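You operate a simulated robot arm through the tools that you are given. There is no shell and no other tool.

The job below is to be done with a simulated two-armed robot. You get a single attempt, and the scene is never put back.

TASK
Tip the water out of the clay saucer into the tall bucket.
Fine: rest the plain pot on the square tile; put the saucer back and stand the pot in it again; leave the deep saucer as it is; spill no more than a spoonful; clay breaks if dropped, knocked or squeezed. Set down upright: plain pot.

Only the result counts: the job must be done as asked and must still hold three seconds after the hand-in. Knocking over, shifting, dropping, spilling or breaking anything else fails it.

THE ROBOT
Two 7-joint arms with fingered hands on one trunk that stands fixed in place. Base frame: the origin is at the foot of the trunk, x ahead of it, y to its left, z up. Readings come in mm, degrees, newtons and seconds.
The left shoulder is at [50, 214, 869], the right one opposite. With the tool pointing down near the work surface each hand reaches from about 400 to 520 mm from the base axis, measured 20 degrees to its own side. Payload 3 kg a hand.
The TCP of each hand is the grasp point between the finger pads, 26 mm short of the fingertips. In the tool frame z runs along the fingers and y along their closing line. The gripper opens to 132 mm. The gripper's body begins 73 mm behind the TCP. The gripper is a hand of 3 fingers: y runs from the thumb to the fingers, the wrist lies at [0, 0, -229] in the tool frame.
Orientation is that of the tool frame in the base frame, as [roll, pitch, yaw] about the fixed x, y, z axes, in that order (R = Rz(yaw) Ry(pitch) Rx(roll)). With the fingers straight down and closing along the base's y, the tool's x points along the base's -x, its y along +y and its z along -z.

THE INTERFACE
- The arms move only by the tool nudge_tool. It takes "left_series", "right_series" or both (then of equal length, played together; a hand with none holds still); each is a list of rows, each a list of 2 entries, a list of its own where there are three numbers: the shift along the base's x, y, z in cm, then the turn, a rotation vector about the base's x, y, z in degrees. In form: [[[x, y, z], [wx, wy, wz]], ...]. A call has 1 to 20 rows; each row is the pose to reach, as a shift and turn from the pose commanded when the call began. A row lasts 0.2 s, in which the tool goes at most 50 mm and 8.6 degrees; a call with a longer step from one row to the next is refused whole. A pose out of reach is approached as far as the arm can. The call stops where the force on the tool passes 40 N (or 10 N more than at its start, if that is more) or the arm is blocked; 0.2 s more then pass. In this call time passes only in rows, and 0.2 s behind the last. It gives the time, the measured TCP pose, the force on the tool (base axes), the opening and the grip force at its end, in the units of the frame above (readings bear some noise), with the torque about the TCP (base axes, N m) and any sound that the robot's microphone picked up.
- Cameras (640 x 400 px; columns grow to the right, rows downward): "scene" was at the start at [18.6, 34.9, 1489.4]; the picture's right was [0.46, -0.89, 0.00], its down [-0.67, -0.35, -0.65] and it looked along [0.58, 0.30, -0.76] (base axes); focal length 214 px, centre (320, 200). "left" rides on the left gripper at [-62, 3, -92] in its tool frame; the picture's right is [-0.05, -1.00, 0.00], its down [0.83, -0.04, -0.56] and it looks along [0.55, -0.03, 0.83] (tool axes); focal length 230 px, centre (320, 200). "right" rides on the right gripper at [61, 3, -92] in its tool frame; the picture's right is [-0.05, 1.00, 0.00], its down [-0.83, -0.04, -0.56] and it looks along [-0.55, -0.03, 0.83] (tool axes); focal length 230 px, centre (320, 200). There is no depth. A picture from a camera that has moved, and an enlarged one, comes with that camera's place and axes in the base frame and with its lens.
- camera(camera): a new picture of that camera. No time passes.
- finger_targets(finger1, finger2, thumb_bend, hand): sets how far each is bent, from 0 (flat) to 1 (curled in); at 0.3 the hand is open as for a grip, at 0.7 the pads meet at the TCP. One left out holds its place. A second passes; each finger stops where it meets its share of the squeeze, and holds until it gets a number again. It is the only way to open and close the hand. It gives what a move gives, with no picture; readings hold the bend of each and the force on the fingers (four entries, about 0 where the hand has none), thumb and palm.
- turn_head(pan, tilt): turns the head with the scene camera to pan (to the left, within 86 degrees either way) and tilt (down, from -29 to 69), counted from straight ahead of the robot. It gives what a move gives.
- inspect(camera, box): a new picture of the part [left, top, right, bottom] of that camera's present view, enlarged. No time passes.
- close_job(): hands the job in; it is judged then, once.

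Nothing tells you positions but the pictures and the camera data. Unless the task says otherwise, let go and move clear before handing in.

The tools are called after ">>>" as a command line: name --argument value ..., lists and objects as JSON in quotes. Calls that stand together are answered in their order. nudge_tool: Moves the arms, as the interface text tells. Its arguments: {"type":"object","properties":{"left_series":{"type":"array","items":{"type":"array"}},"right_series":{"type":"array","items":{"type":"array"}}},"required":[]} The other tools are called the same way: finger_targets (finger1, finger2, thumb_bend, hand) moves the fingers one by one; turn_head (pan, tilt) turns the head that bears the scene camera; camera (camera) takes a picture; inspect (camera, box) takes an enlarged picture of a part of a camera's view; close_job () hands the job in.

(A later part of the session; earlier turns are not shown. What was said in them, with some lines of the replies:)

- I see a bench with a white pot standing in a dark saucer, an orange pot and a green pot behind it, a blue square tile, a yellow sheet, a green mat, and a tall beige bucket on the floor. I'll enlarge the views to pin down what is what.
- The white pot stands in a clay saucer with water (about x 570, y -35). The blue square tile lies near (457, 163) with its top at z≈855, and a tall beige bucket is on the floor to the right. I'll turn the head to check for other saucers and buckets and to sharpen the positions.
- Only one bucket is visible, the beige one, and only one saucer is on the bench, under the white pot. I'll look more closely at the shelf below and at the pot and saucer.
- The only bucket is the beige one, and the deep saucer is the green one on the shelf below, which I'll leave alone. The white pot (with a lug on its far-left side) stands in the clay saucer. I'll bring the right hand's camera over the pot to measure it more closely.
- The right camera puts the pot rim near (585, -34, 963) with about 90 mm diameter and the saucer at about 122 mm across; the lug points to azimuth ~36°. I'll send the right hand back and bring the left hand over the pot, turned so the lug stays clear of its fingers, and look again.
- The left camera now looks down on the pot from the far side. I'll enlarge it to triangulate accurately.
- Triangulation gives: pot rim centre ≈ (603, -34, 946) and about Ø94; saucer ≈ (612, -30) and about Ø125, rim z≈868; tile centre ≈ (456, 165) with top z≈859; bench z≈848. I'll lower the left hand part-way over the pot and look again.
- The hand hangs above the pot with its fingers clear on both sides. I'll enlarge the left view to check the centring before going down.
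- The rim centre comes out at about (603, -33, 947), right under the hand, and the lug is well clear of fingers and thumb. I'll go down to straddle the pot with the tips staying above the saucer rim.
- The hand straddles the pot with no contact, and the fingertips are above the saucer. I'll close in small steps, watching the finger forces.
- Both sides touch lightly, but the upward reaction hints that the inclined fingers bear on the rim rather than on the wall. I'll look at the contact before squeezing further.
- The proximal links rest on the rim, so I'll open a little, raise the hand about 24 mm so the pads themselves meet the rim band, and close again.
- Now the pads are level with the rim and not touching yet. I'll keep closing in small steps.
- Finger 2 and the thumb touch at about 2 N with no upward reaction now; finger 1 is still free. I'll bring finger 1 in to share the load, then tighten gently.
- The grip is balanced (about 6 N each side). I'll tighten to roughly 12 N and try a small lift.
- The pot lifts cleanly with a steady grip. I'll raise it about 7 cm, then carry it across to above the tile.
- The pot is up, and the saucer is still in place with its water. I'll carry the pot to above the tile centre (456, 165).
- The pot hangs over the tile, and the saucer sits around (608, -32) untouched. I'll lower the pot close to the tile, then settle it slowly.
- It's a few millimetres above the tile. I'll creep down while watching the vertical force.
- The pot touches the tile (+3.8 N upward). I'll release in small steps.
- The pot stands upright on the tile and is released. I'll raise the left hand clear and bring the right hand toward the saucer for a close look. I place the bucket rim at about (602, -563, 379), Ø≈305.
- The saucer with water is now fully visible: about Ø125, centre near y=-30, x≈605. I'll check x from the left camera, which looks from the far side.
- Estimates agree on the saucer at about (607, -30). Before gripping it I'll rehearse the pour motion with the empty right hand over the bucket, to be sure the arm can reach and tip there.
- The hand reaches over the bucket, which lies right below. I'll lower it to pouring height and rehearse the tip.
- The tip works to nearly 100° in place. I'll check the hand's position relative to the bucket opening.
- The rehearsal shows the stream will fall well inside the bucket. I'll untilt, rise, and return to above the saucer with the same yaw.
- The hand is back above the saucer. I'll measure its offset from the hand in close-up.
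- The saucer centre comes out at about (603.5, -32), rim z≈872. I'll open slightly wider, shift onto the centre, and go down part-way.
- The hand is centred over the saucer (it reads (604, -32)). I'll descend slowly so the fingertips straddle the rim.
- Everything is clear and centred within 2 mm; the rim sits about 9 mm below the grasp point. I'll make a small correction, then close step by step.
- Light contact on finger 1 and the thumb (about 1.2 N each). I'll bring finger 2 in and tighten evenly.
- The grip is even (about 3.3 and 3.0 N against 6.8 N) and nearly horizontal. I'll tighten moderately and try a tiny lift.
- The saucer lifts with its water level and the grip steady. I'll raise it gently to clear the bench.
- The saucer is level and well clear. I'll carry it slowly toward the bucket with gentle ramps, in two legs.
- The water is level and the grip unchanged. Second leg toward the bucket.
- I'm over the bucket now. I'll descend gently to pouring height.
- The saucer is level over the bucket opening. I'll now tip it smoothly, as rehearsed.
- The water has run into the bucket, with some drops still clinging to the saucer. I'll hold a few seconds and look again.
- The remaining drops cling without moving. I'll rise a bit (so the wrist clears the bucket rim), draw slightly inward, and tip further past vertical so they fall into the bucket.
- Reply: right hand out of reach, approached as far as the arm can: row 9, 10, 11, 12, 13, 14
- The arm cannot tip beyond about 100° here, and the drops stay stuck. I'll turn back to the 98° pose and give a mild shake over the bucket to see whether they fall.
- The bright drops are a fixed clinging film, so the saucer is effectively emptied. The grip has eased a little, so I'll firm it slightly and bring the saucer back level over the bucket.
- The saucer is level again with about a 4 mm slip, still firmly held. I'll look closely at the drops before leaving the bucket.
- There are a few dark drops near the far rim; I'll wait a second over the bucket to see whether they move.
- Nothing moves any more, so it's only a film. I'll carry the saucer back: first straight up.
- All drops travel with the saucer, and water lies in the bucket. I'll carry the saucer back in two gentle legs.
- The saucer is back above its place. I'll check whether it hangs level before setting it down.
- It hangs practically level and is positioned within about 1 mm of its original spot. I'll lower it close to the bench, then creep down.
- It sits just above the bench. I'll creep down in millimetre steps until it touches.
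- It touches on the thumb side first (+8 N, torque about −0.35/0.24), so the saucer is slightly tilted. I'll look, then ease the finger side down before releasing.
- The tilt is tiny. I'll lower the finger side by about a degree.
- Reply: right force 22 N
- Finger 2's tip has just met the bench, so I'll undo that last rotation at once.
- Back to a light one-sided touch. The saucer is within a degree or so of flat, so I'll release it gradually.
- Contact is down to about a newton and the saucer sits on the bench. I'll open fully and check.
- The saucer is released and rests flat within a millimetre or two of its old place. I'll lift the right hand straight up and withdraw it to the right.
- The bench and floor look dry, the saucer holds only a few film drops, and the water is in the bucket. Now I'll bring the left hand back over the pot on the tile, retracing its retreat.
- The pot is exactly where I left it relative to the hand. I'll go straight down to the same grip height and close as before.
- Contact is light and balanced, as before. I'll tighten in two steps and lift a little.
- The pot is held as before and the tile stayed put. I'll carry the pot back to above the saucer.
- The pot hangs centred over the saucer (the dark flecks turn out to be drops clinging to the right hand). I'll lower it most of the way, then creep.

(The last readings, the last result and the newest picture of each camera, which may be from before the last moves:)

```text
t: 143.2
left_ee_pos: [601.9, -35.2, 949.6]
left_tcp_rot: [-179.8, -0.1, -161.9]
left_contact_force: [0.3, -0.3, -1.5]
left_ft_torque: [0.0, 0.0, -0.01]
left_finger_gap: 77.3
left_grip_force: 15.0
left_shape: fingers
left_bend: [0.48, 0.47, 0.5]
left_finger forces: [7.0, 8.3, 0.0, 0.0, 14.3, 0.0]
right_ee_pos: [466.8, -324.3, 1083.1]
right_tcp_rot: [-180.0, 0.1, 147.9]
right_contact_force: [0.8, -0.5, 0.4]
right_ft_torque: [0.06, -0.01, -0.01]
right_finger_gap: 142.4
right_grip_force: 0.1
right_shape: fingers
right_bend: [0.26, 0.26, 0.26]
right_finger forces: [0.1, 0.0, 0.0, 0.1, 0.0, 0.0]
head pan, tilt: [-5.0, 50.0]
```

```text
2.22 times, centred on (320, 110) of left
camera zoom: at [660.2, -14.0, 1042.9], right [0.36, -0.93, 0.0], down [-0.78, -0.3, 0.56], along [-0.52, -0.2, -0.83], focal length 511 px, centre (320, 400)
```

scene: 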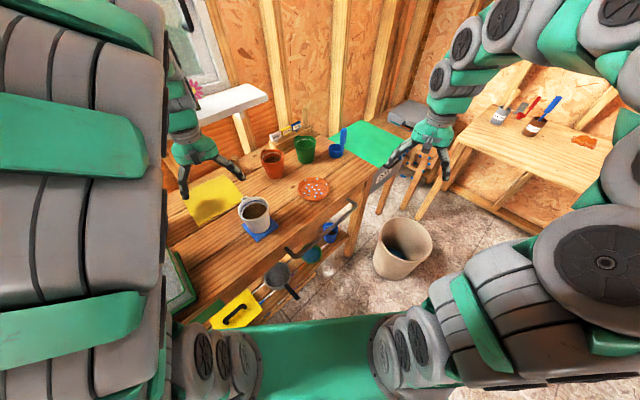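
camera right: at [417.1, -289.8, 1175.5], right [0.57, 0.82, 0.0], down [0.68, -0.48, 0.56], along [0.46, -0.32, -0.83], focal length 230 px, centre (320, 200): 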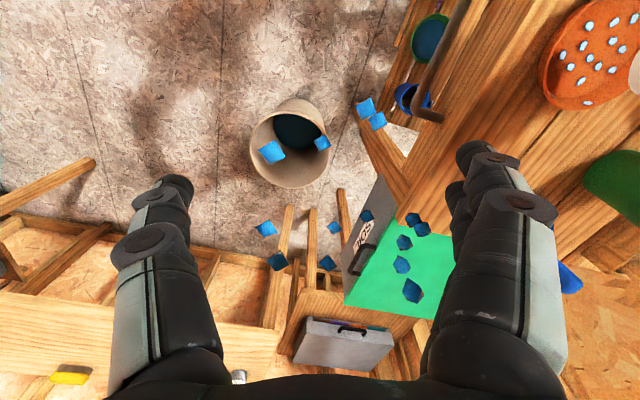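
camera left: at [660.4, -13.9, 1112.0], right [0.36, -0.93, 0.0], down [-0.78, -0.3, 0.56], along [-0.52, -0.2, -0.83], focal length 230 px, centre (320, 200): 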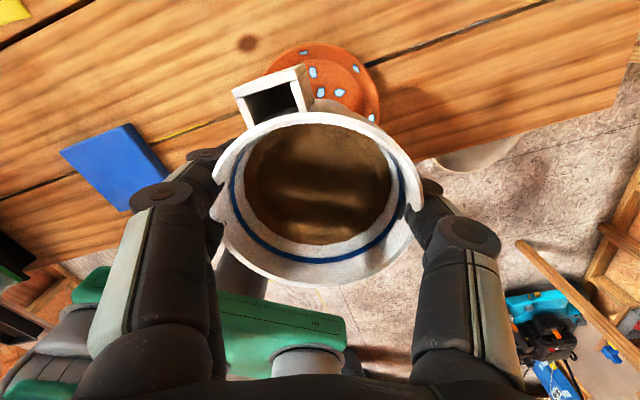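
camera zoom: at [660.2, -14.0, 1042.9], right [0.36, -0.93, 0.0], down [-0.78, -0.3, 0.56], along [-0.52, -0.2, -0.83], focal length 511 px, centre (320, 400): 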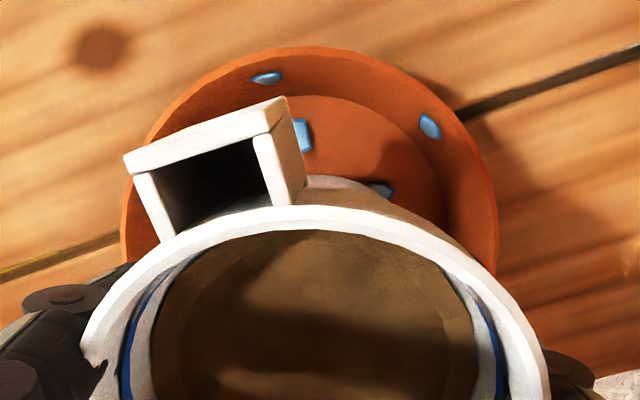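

It's just above the saucer floor and well inside the rim. I'll creep down.

>>> nudge_tool --left_series '[[[0, 0, -0.12], [0, 0, 0]], [[0, 0, -0.24], [0, 0, 0]], [[0, 0, -0.36], [0, 0, 0]], [[0, 0, -0.48], [0, 0, 0]], [[0, 0, -0.6], [0, 0, 0]]]'

>>> nudge_tool --left_series '[[[0, 0, -0.1], [0, 0, 0]], [[0, 0, -0.2], [0, 0, 0]]]'

```text
t: 144.4
left_ee_pos: [601.6, -35.8, 944.2]
left_tcp_rot: [-179.9, 0.0, -161.9]
left_contact_force: [-0.2, -0.2, -1.4]
left_ft_torque: [-0.01, 0.03, 0.02]
left_finger_gap: 77.3
left_grip_force: 14.9
left_shape: fingers
left_bend: [0.48, 0.47, 0.5]
left_finger forces: [7.0, 8.3, 0.0, 0.0, 14.4, 0.1]
right_ee_pos: [467.7, -323.7, 1082.7]
right_tcp_rot: [-179.9, 0.0, 147.9]
right_contact_force: [-0.4, -0.3, -0.1]
right_ft_torque: [-0.01, -0.01, -0.01]
right_finger_gap: 142.8
right_grip_force: 0.2
right_shape: fingers
right_bend: [0.26, 0.26, 0.26]
right_finger forces: [0.1, 0.0, 0.2, 0.0, 0.0, 0.0]
head pan, tilt: [-5.0, 50.0]
```

```text
t: 145.0
left_ee_pos: [601.8, -35.3, 942.5]
left_tcp_rot: [179.9, 0.0, -161.8]
left_contact_force: [0.4, 0.6, -1.3]
left_ft_torque: [0.0, -0.01, 0.02]
left_finger_gap: 77.0
left_grip_force: 15.1
left_shape: fingers
left_bend: [0.48, 0.47, 0.5]
left_finger forces: [7.1, 8.3, 0.0, 0.1, 14.3, 0.1]
right_ee_pos: [466.3, -323.9, 1082.5]
right_tcp_rot: [180.0, 0.0, 147.9]
right_contact_force: [-0.1, -0.3, -0.6]
right_ft_torque: [-0.03, 0.0, 0.06]
right_finger_gap: 142.8
right_grip_force: 0.2
right_shape: fingers
right_bend: [0.26, 0.26, 0.26]
right_finger forces: [0.0, 0.0, 0.0, 0.0, 0.0, 0.0]
head pan, tilt: [-5.0, 50.0]
```

>>> nudge_tool --left_series '[[[0, 0, -0.1], [0, 0, 0]], [[0, 0, -0.2], [0, 0, 0]]]'

```text
t: 145.6
left_ee_pos: [602.4, -35.4, 939.5]
left_tcp_rot: [180.0, 0.0, -161.9]
left_contact_force: [-0.2, -0.1, -1.0]
left_ft_torque: [-0.02, -0.01, 0.02]
left_finger_gap: 77.5
left_grip_force: 15.1
left_shape: fingers
left_bend: [0.48, 0.47, 0.5]
left_finger forces: [6.9, 8.4, 0.0, 0.1, 14.4, 0.0]
right_ee_pos: [466.7, -323.5, 1083.6]
right_tcp_rot: [179.9, 0.0, 148.0]
right_contact_force: [0.0, 0.4, -0.2]
right_ft_torque: [0.01, -0.01, -0.01]
right_finger_gap: 142.7
right_grip_force: 0.0
right_shape: fingers
right_bend: [0.26, 0.26, 0.26]
right_finger forces: [0.1, 0.0, 0.0, 0.0, 0.1, 0.0]
head pan, tilt: [-5.0, 50.0]
```

>>> nudge_tool --left_series '[[[0, 0, -0.07], [0, 0, 0]], [[0, 0, -0.14], [0, 0, 0]]]'

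```text
t: 146.2
left_ee_pos: [603.0, -35.9, 939.4]
left_tcp_rot: [-179.9, 0.0, -162.0]
left_contact_force: [-0.2, -0.8, 2.5]
left_ft_torque: [0.07, 0.02, 0.04]
left_finger_gap: 77.2
left_grip_force: 14.7
left_shape: fingers
left_bend: [0.48, 0.47, 0.51]
left_finger forces: [6.9, 8.3, 0.1, 0.0, 14.6, 0.0]
right_ee_pos: [467.2, -324.6, 1083.8]
right_tcp_rot: [179.9, 0.0, 148.1]
right_contact_force: [-0.5, -0.2, 0.6]
right_ft_torque: [-0.01, -0.01, 0.0]
right_finger_gap: 142.5
right_grip_force: 0.0
right_shape: fingers
right_bend: [0.26, 0.26, 0.26]
right_finger forces: [0.0, 0.0, 0.0, 0.0, 0.1, 0.0]
head pan, tilt: [-5.0, 50.0]
```

The pot touches the saucer floor (+2.5 N). I'll release gently in steps.

>>> finger_targets --hand "left" --finger1 0.48 --finger2 0.46 --thumb_bend 0.48

>>> finger_targets --hand "left" --finger1 0.42 --finger2 0.42 --thumb_bend 0.42

>>> finger_targets --hand "left" --finger1 0.3 --finger2 0.3 --thumb_bend 0.3

>>> inspect --camera "scene" --box '[270, 140, 350, 210]'

>>> camera --camera "left"

```text
t: 147.2
left_ee_pos: [603.1, -35.4, 939.1]
left_tcp_rot: [180.0, 0.1, -161.9]
left_contact_force: [0.6, -1.5, 2.5]
left_ft_torque: [0.03, 0.01, 0.01]
left_finger_gap: 80.3
left_grip_force: 3.7
left_shape: fingers
left_bend: [0.47, 0.45, 0.47]
left_finger forces: [1.6, 2.3, 0.0, 0.0, 4.1, 0.1]
right_ee_pos: [466.7, -323.5, 1082.6]
right_tcp_rot: [180.0, 0.1, 148.0]
right_contact_force: [-0.2, -0.5, 0.2]
right_ft_torque: [-0.02, -0.02, 0.0]
right_finger_gap: 142.9
right_grip_force: 0.1
right_shape: fingers
right_bend: [0.26, 0.26, 0.26]
right_finger forces: [0.1, 0.0, 0.1, 0.0, 0.0, 0.1]
head pan, tilt: [-5.0, 50.0]
```

```text
t: 148.2
left_ee_pos: [602.8, -34.3, 939.3]
left_tcp_rot: [179.9, -0.1, -161.9]
left_contact_force: [-0.4, -0.5, -0.1]
left_ft_torque: [0.0, 0.01, -0.03]
left_finger_gap: 94.3
left_grip_force: 0.0
left_shape: fingers
left_bend: [0.42, 0.42, 0.42]
left_finger forces: [0.1, 0.1, 0.0, 0.1, 0.0, 0.1]
right_ee_pos: [467.6, -324.0, 1082.3]
right_tcp_rot: [-180.0, 0.0, 147.9]
right_contact_force: [-0.1, 0.3, 0.0]
right_ft_torque: [-0.02, -0.01, 0.03]
right_finger_gap: 142.5
right_grip_force: 0.1
right_shape: fingers
right_bend: [0.26, 0.26, 0.26]
right_finger forces: [0.0, 0.0, 0.1, 0.0, 0.0, 0.0]
head pan, tilt: [-5.0, 50.0]
```

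```text
t: 149.2
left_ee_pos: [602.7, -34.9, 938.6]
left_tcp_rot: [179.9, 0.0, -162.0]
left_contact_force: [0.5, 0.4, 0.2]
left_ft_torque: [0.0, 0.03, 0.0]
left_finger_gap: 134.0
left_grip_force: 0.1
left_shape: fingers
left_bend: [0.3, 0.3, 0.3]
left_finger forces: [0.0, 0.0, 0.0, 0.0, 0.0, 0.0]
right_ee_pos: [467.3, -324.3, 1081.7]
right_tcp_rot: [180.0, -0.1, 148.0]
right_contact_force: [-0.2, 0.2, -0.4]
right_ft_torque: [0.01, 0.01, -0.03]
right_finger_gap: 142.5
right_grip_force: 0.0
right_shape: fingers
right_bend: [0.26, 0.26, 0.26]
right_finger forces: [0.0, 0.0, 0.0, 0.1, 0.0, 0.1]
head pan, tilt: [-5.0, 50.0]
```

```text
5.71 times, centred on (310, 175) of scene
camera zoom: at [26.2, -7.2, 1488.4], right [-0.09, -1.0, 0.0], down [-0.76, 0.07, -0.64], along [0.64, -0.06, -0.77], focal length 1226 px, centre (377, 343)
```

zoom: 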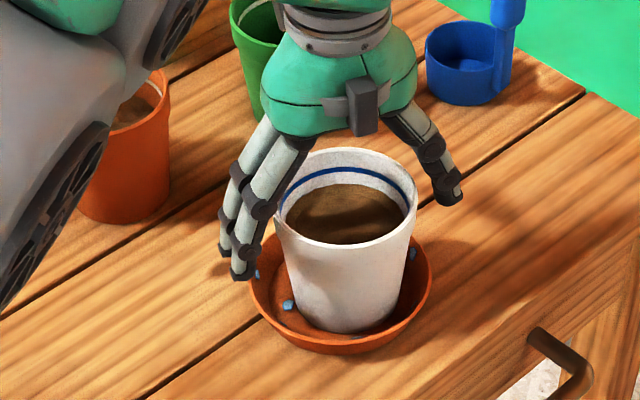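

```text
taken
camera left: at [660.5, -14.1, 1031.8], right [0.36, -0.93, 0.0], down [-0.78, -0.3, 0.56], along [-0.52, -0.2, -0.83], focal length 230 px, centre (320, 200)
```

left: 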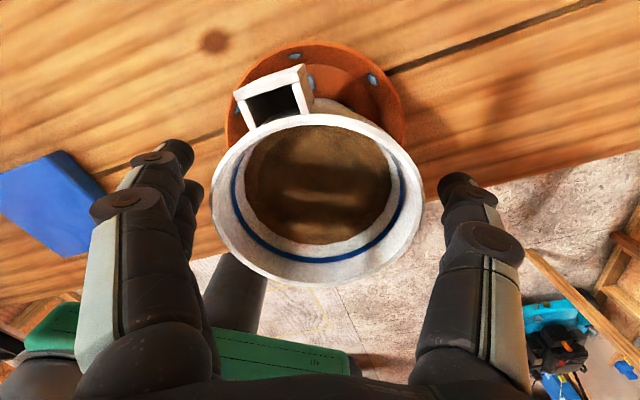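

The pot stands upright in the saucer and is free. I'll raise the left hand straight up and draw it back to the left, clear of everything.

>>> nudge_tool --left_series '[[[0, 0, 0.8], [0, 0, 0]], [[0, 0, 2], [0, 0, 0]], [[0, 0, 3.5], [0, 0, 0]], [[0, 0, 5], [0, 0, 0]], [[0, 0, 7], [0, 0, 0]], [[0, 0, 9], [0, 0, 0]], [[0, 0, 12], [0, 0, 0]], [[0, 0, 15], [0, 0, 0]], [[-1, 2, 18], [0, 0, 0]], [[-2, 5, 20], [0, 0, 0]], [[-4, 9, 21], [0, 0, 0]], [[-6, 13, 21], [0, 0, 0]], [[-8, 17, 21], [0, 0, 0]], [[-9, 20, 21], [0, 0, 0]]]'

>>> camera --camera "scene"

>>> inspect --camera "scene" --box '[270, 140, 350, 210]'

>>> inspect --camera "scene" --box '[180, 130, 400, 290]'

>>> inspect --camera "scene" --box '[340, 190, 480, 300]'

```text
t: 152.2
left_ee_pos: [510.4, 164.7, 1148.0]
left_tcp_rot: [-180.0, 0.0, -161.8]
left_contact_force: [0.0, 0.8, -0.3]
left_ft_torque: [0.0, 0.01, 0.0]
left_finger_gap: 133.9
left_grip_force: 0.0
left_shape: fingers
left_bend: [0.3, 0.3, 0.3]
left_finger forces: [0.0, 0.0, 0.0, 0.0, 0.1, 0.2]
right_ee_pos: [467.0, -325.2, 1082.7]
right_tcp_rot: [-180.0, -0.1, 148.0]
right_contact_force: [0.2, 0.3, 0.0]
right_ft_torque: [0.01, -0.02, 0.0]
right_finger_gap: 142.7
right_grip_force: 0.0
right_shape: fingers
right_bend: [0.26, 0.26, 0.26]
right_finger forces: [0.0, 0.0, 0.0, 0.1, 0.0, 0.0]
head pan, tilt: [-5.0, 50.0]
```

```text
taken
```

scene: 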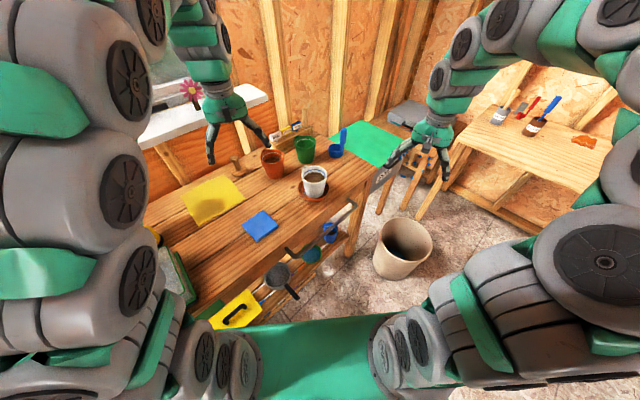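

```text
5.71 times, centred on (310, 175) of scene
camera zoom: at [26.2, -7.2, 1488.4], right [-0.09, -1.0, 0.0], down [-0.76, 0.07, -0.64], along [0.64, -0.06, -0.77], focal length 1226 px, centre (377, 343)
```

zoom: 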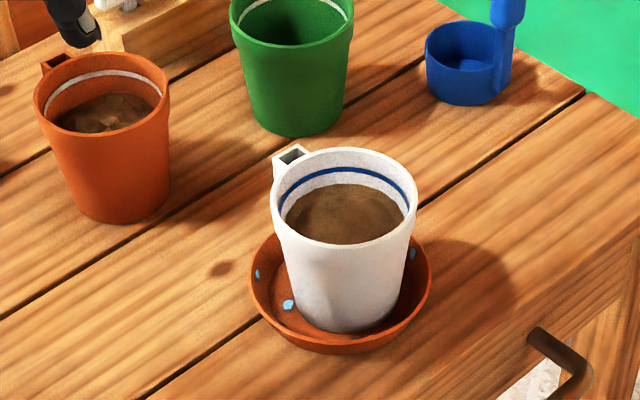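

```text
2.50 times, centred on (290, 210) of scene
camera zoom: at [26.2, -7.2, 1488.4], right [-0.09, -1.0, 0.0], down [-0.76, 0.07, -0.64], along [0.64, -0.06, -0.77], focal length 536 px, centre (395, 175)
```

zoom: 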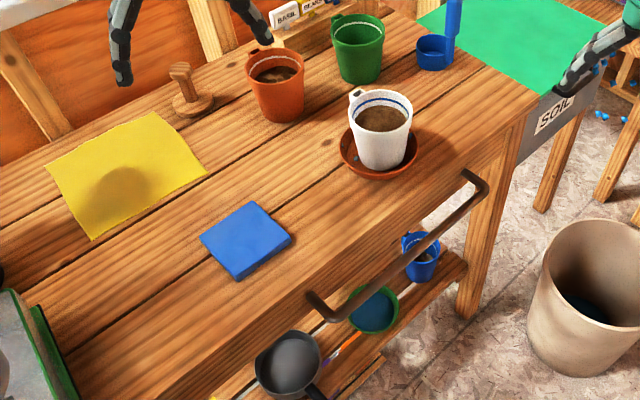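

```text
3.64 times, centred on (410, 245) of scene
camera zoom: at [26.2, -7.2, 1488.4], right [-0.09, -1.0, 0.0], down [-0.76, 0.07, -0.64], along [0.64, -0.06, -0.77], focal length 780 px, centre (-7, 36)
```

zoom: 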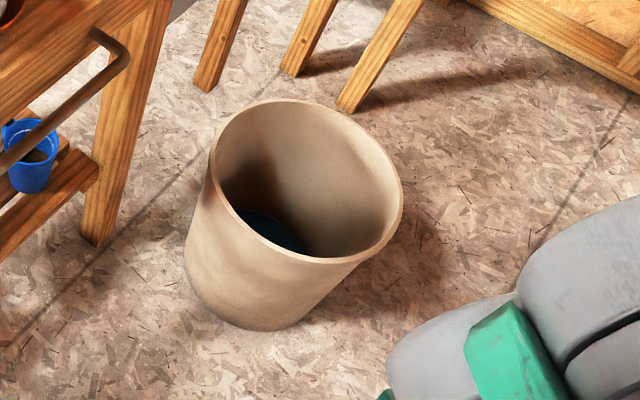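

The pot is back in the saucer, and the tile, other pots, shelf and bucket are undisturbed with no puddles visible. I'll take one last look at the right hand and the floor beneath it.

>>> inspect --camera "scene" --box '[370, 90, 480, 190]'

>>> camera --camera "right"

>>> camera --camera "left"

```text
4.00 times, centred on (425, 140) of scene
camera zoom: at [26.2, -7.2, 1488.4], right [-0.09, -1.0, 0.0], down [-0.76, 0.07, -0.64], along [0.64, -0.06, -0.77], focal length 858 px, centre (-100, 440)
```

zoom: 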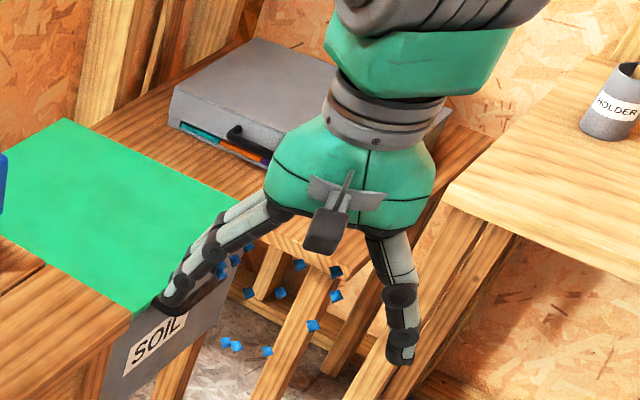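

```text
taken
camera right: at [417.0, -289.8, 1175.5], right [0.57, 0.82, 0.0], down [0.68, -0.48, 0.56], along [0.46, -0.32, -0.83], focal length 230 px, centre (320, 200)
```

right: 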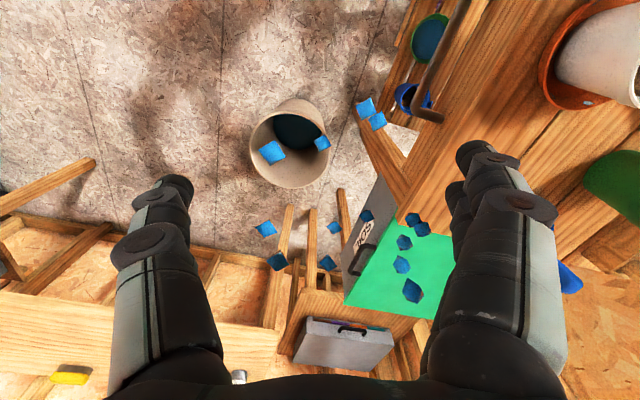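

```text
taken
camera left: at [569.1, 185.7, 1240.6], right [0.36, -0.93, 0.0], down [-0.78, -0.3, 0.56], along [-0.52, -0.2, -0.83], focal length 230 px, centre (320, 200)
```

left: 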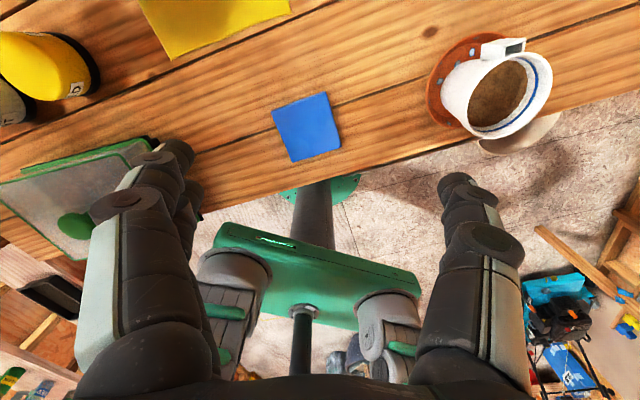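

The pot stands upright in the saucer back in its place, and the water is in the bucket. The tile and deep saucer are untouched, and both hands are clear, so I'm handing the job in.

>>> close_job

```text
The job is handed in.
```

I tipped the water out of the clay saucer into the tall bucket and handed the job in; I got no verdict back. A few drops still cling to the saucer and to the right hand. They did not fall when I tipped the saucer to about 100°, the furthest the arm could go, or when I gave it a mild shake.

- **Pot:** The plain pot rested on the square tile during the pour. It now stands upright in the saucer again.
- **Saucer:** It is back within a couple of millimetres of where it was. It slipped about 4 mm in the grip during the pour and touched the bench slightly tilted. I released it in small steps, and it rests flat with no damage visible.
- **Spills:** I saw no water on the bench or on the floor around the bucket.
- **Everything else:** I did not touch the deep saucer or the other pots. While I set the saucer down, one fingertip of the right hand pressed briefly on the bench, at about 25 N. I backed it off at once. The tile has not moved.

Both hands are open and clear of the pot and saucer.
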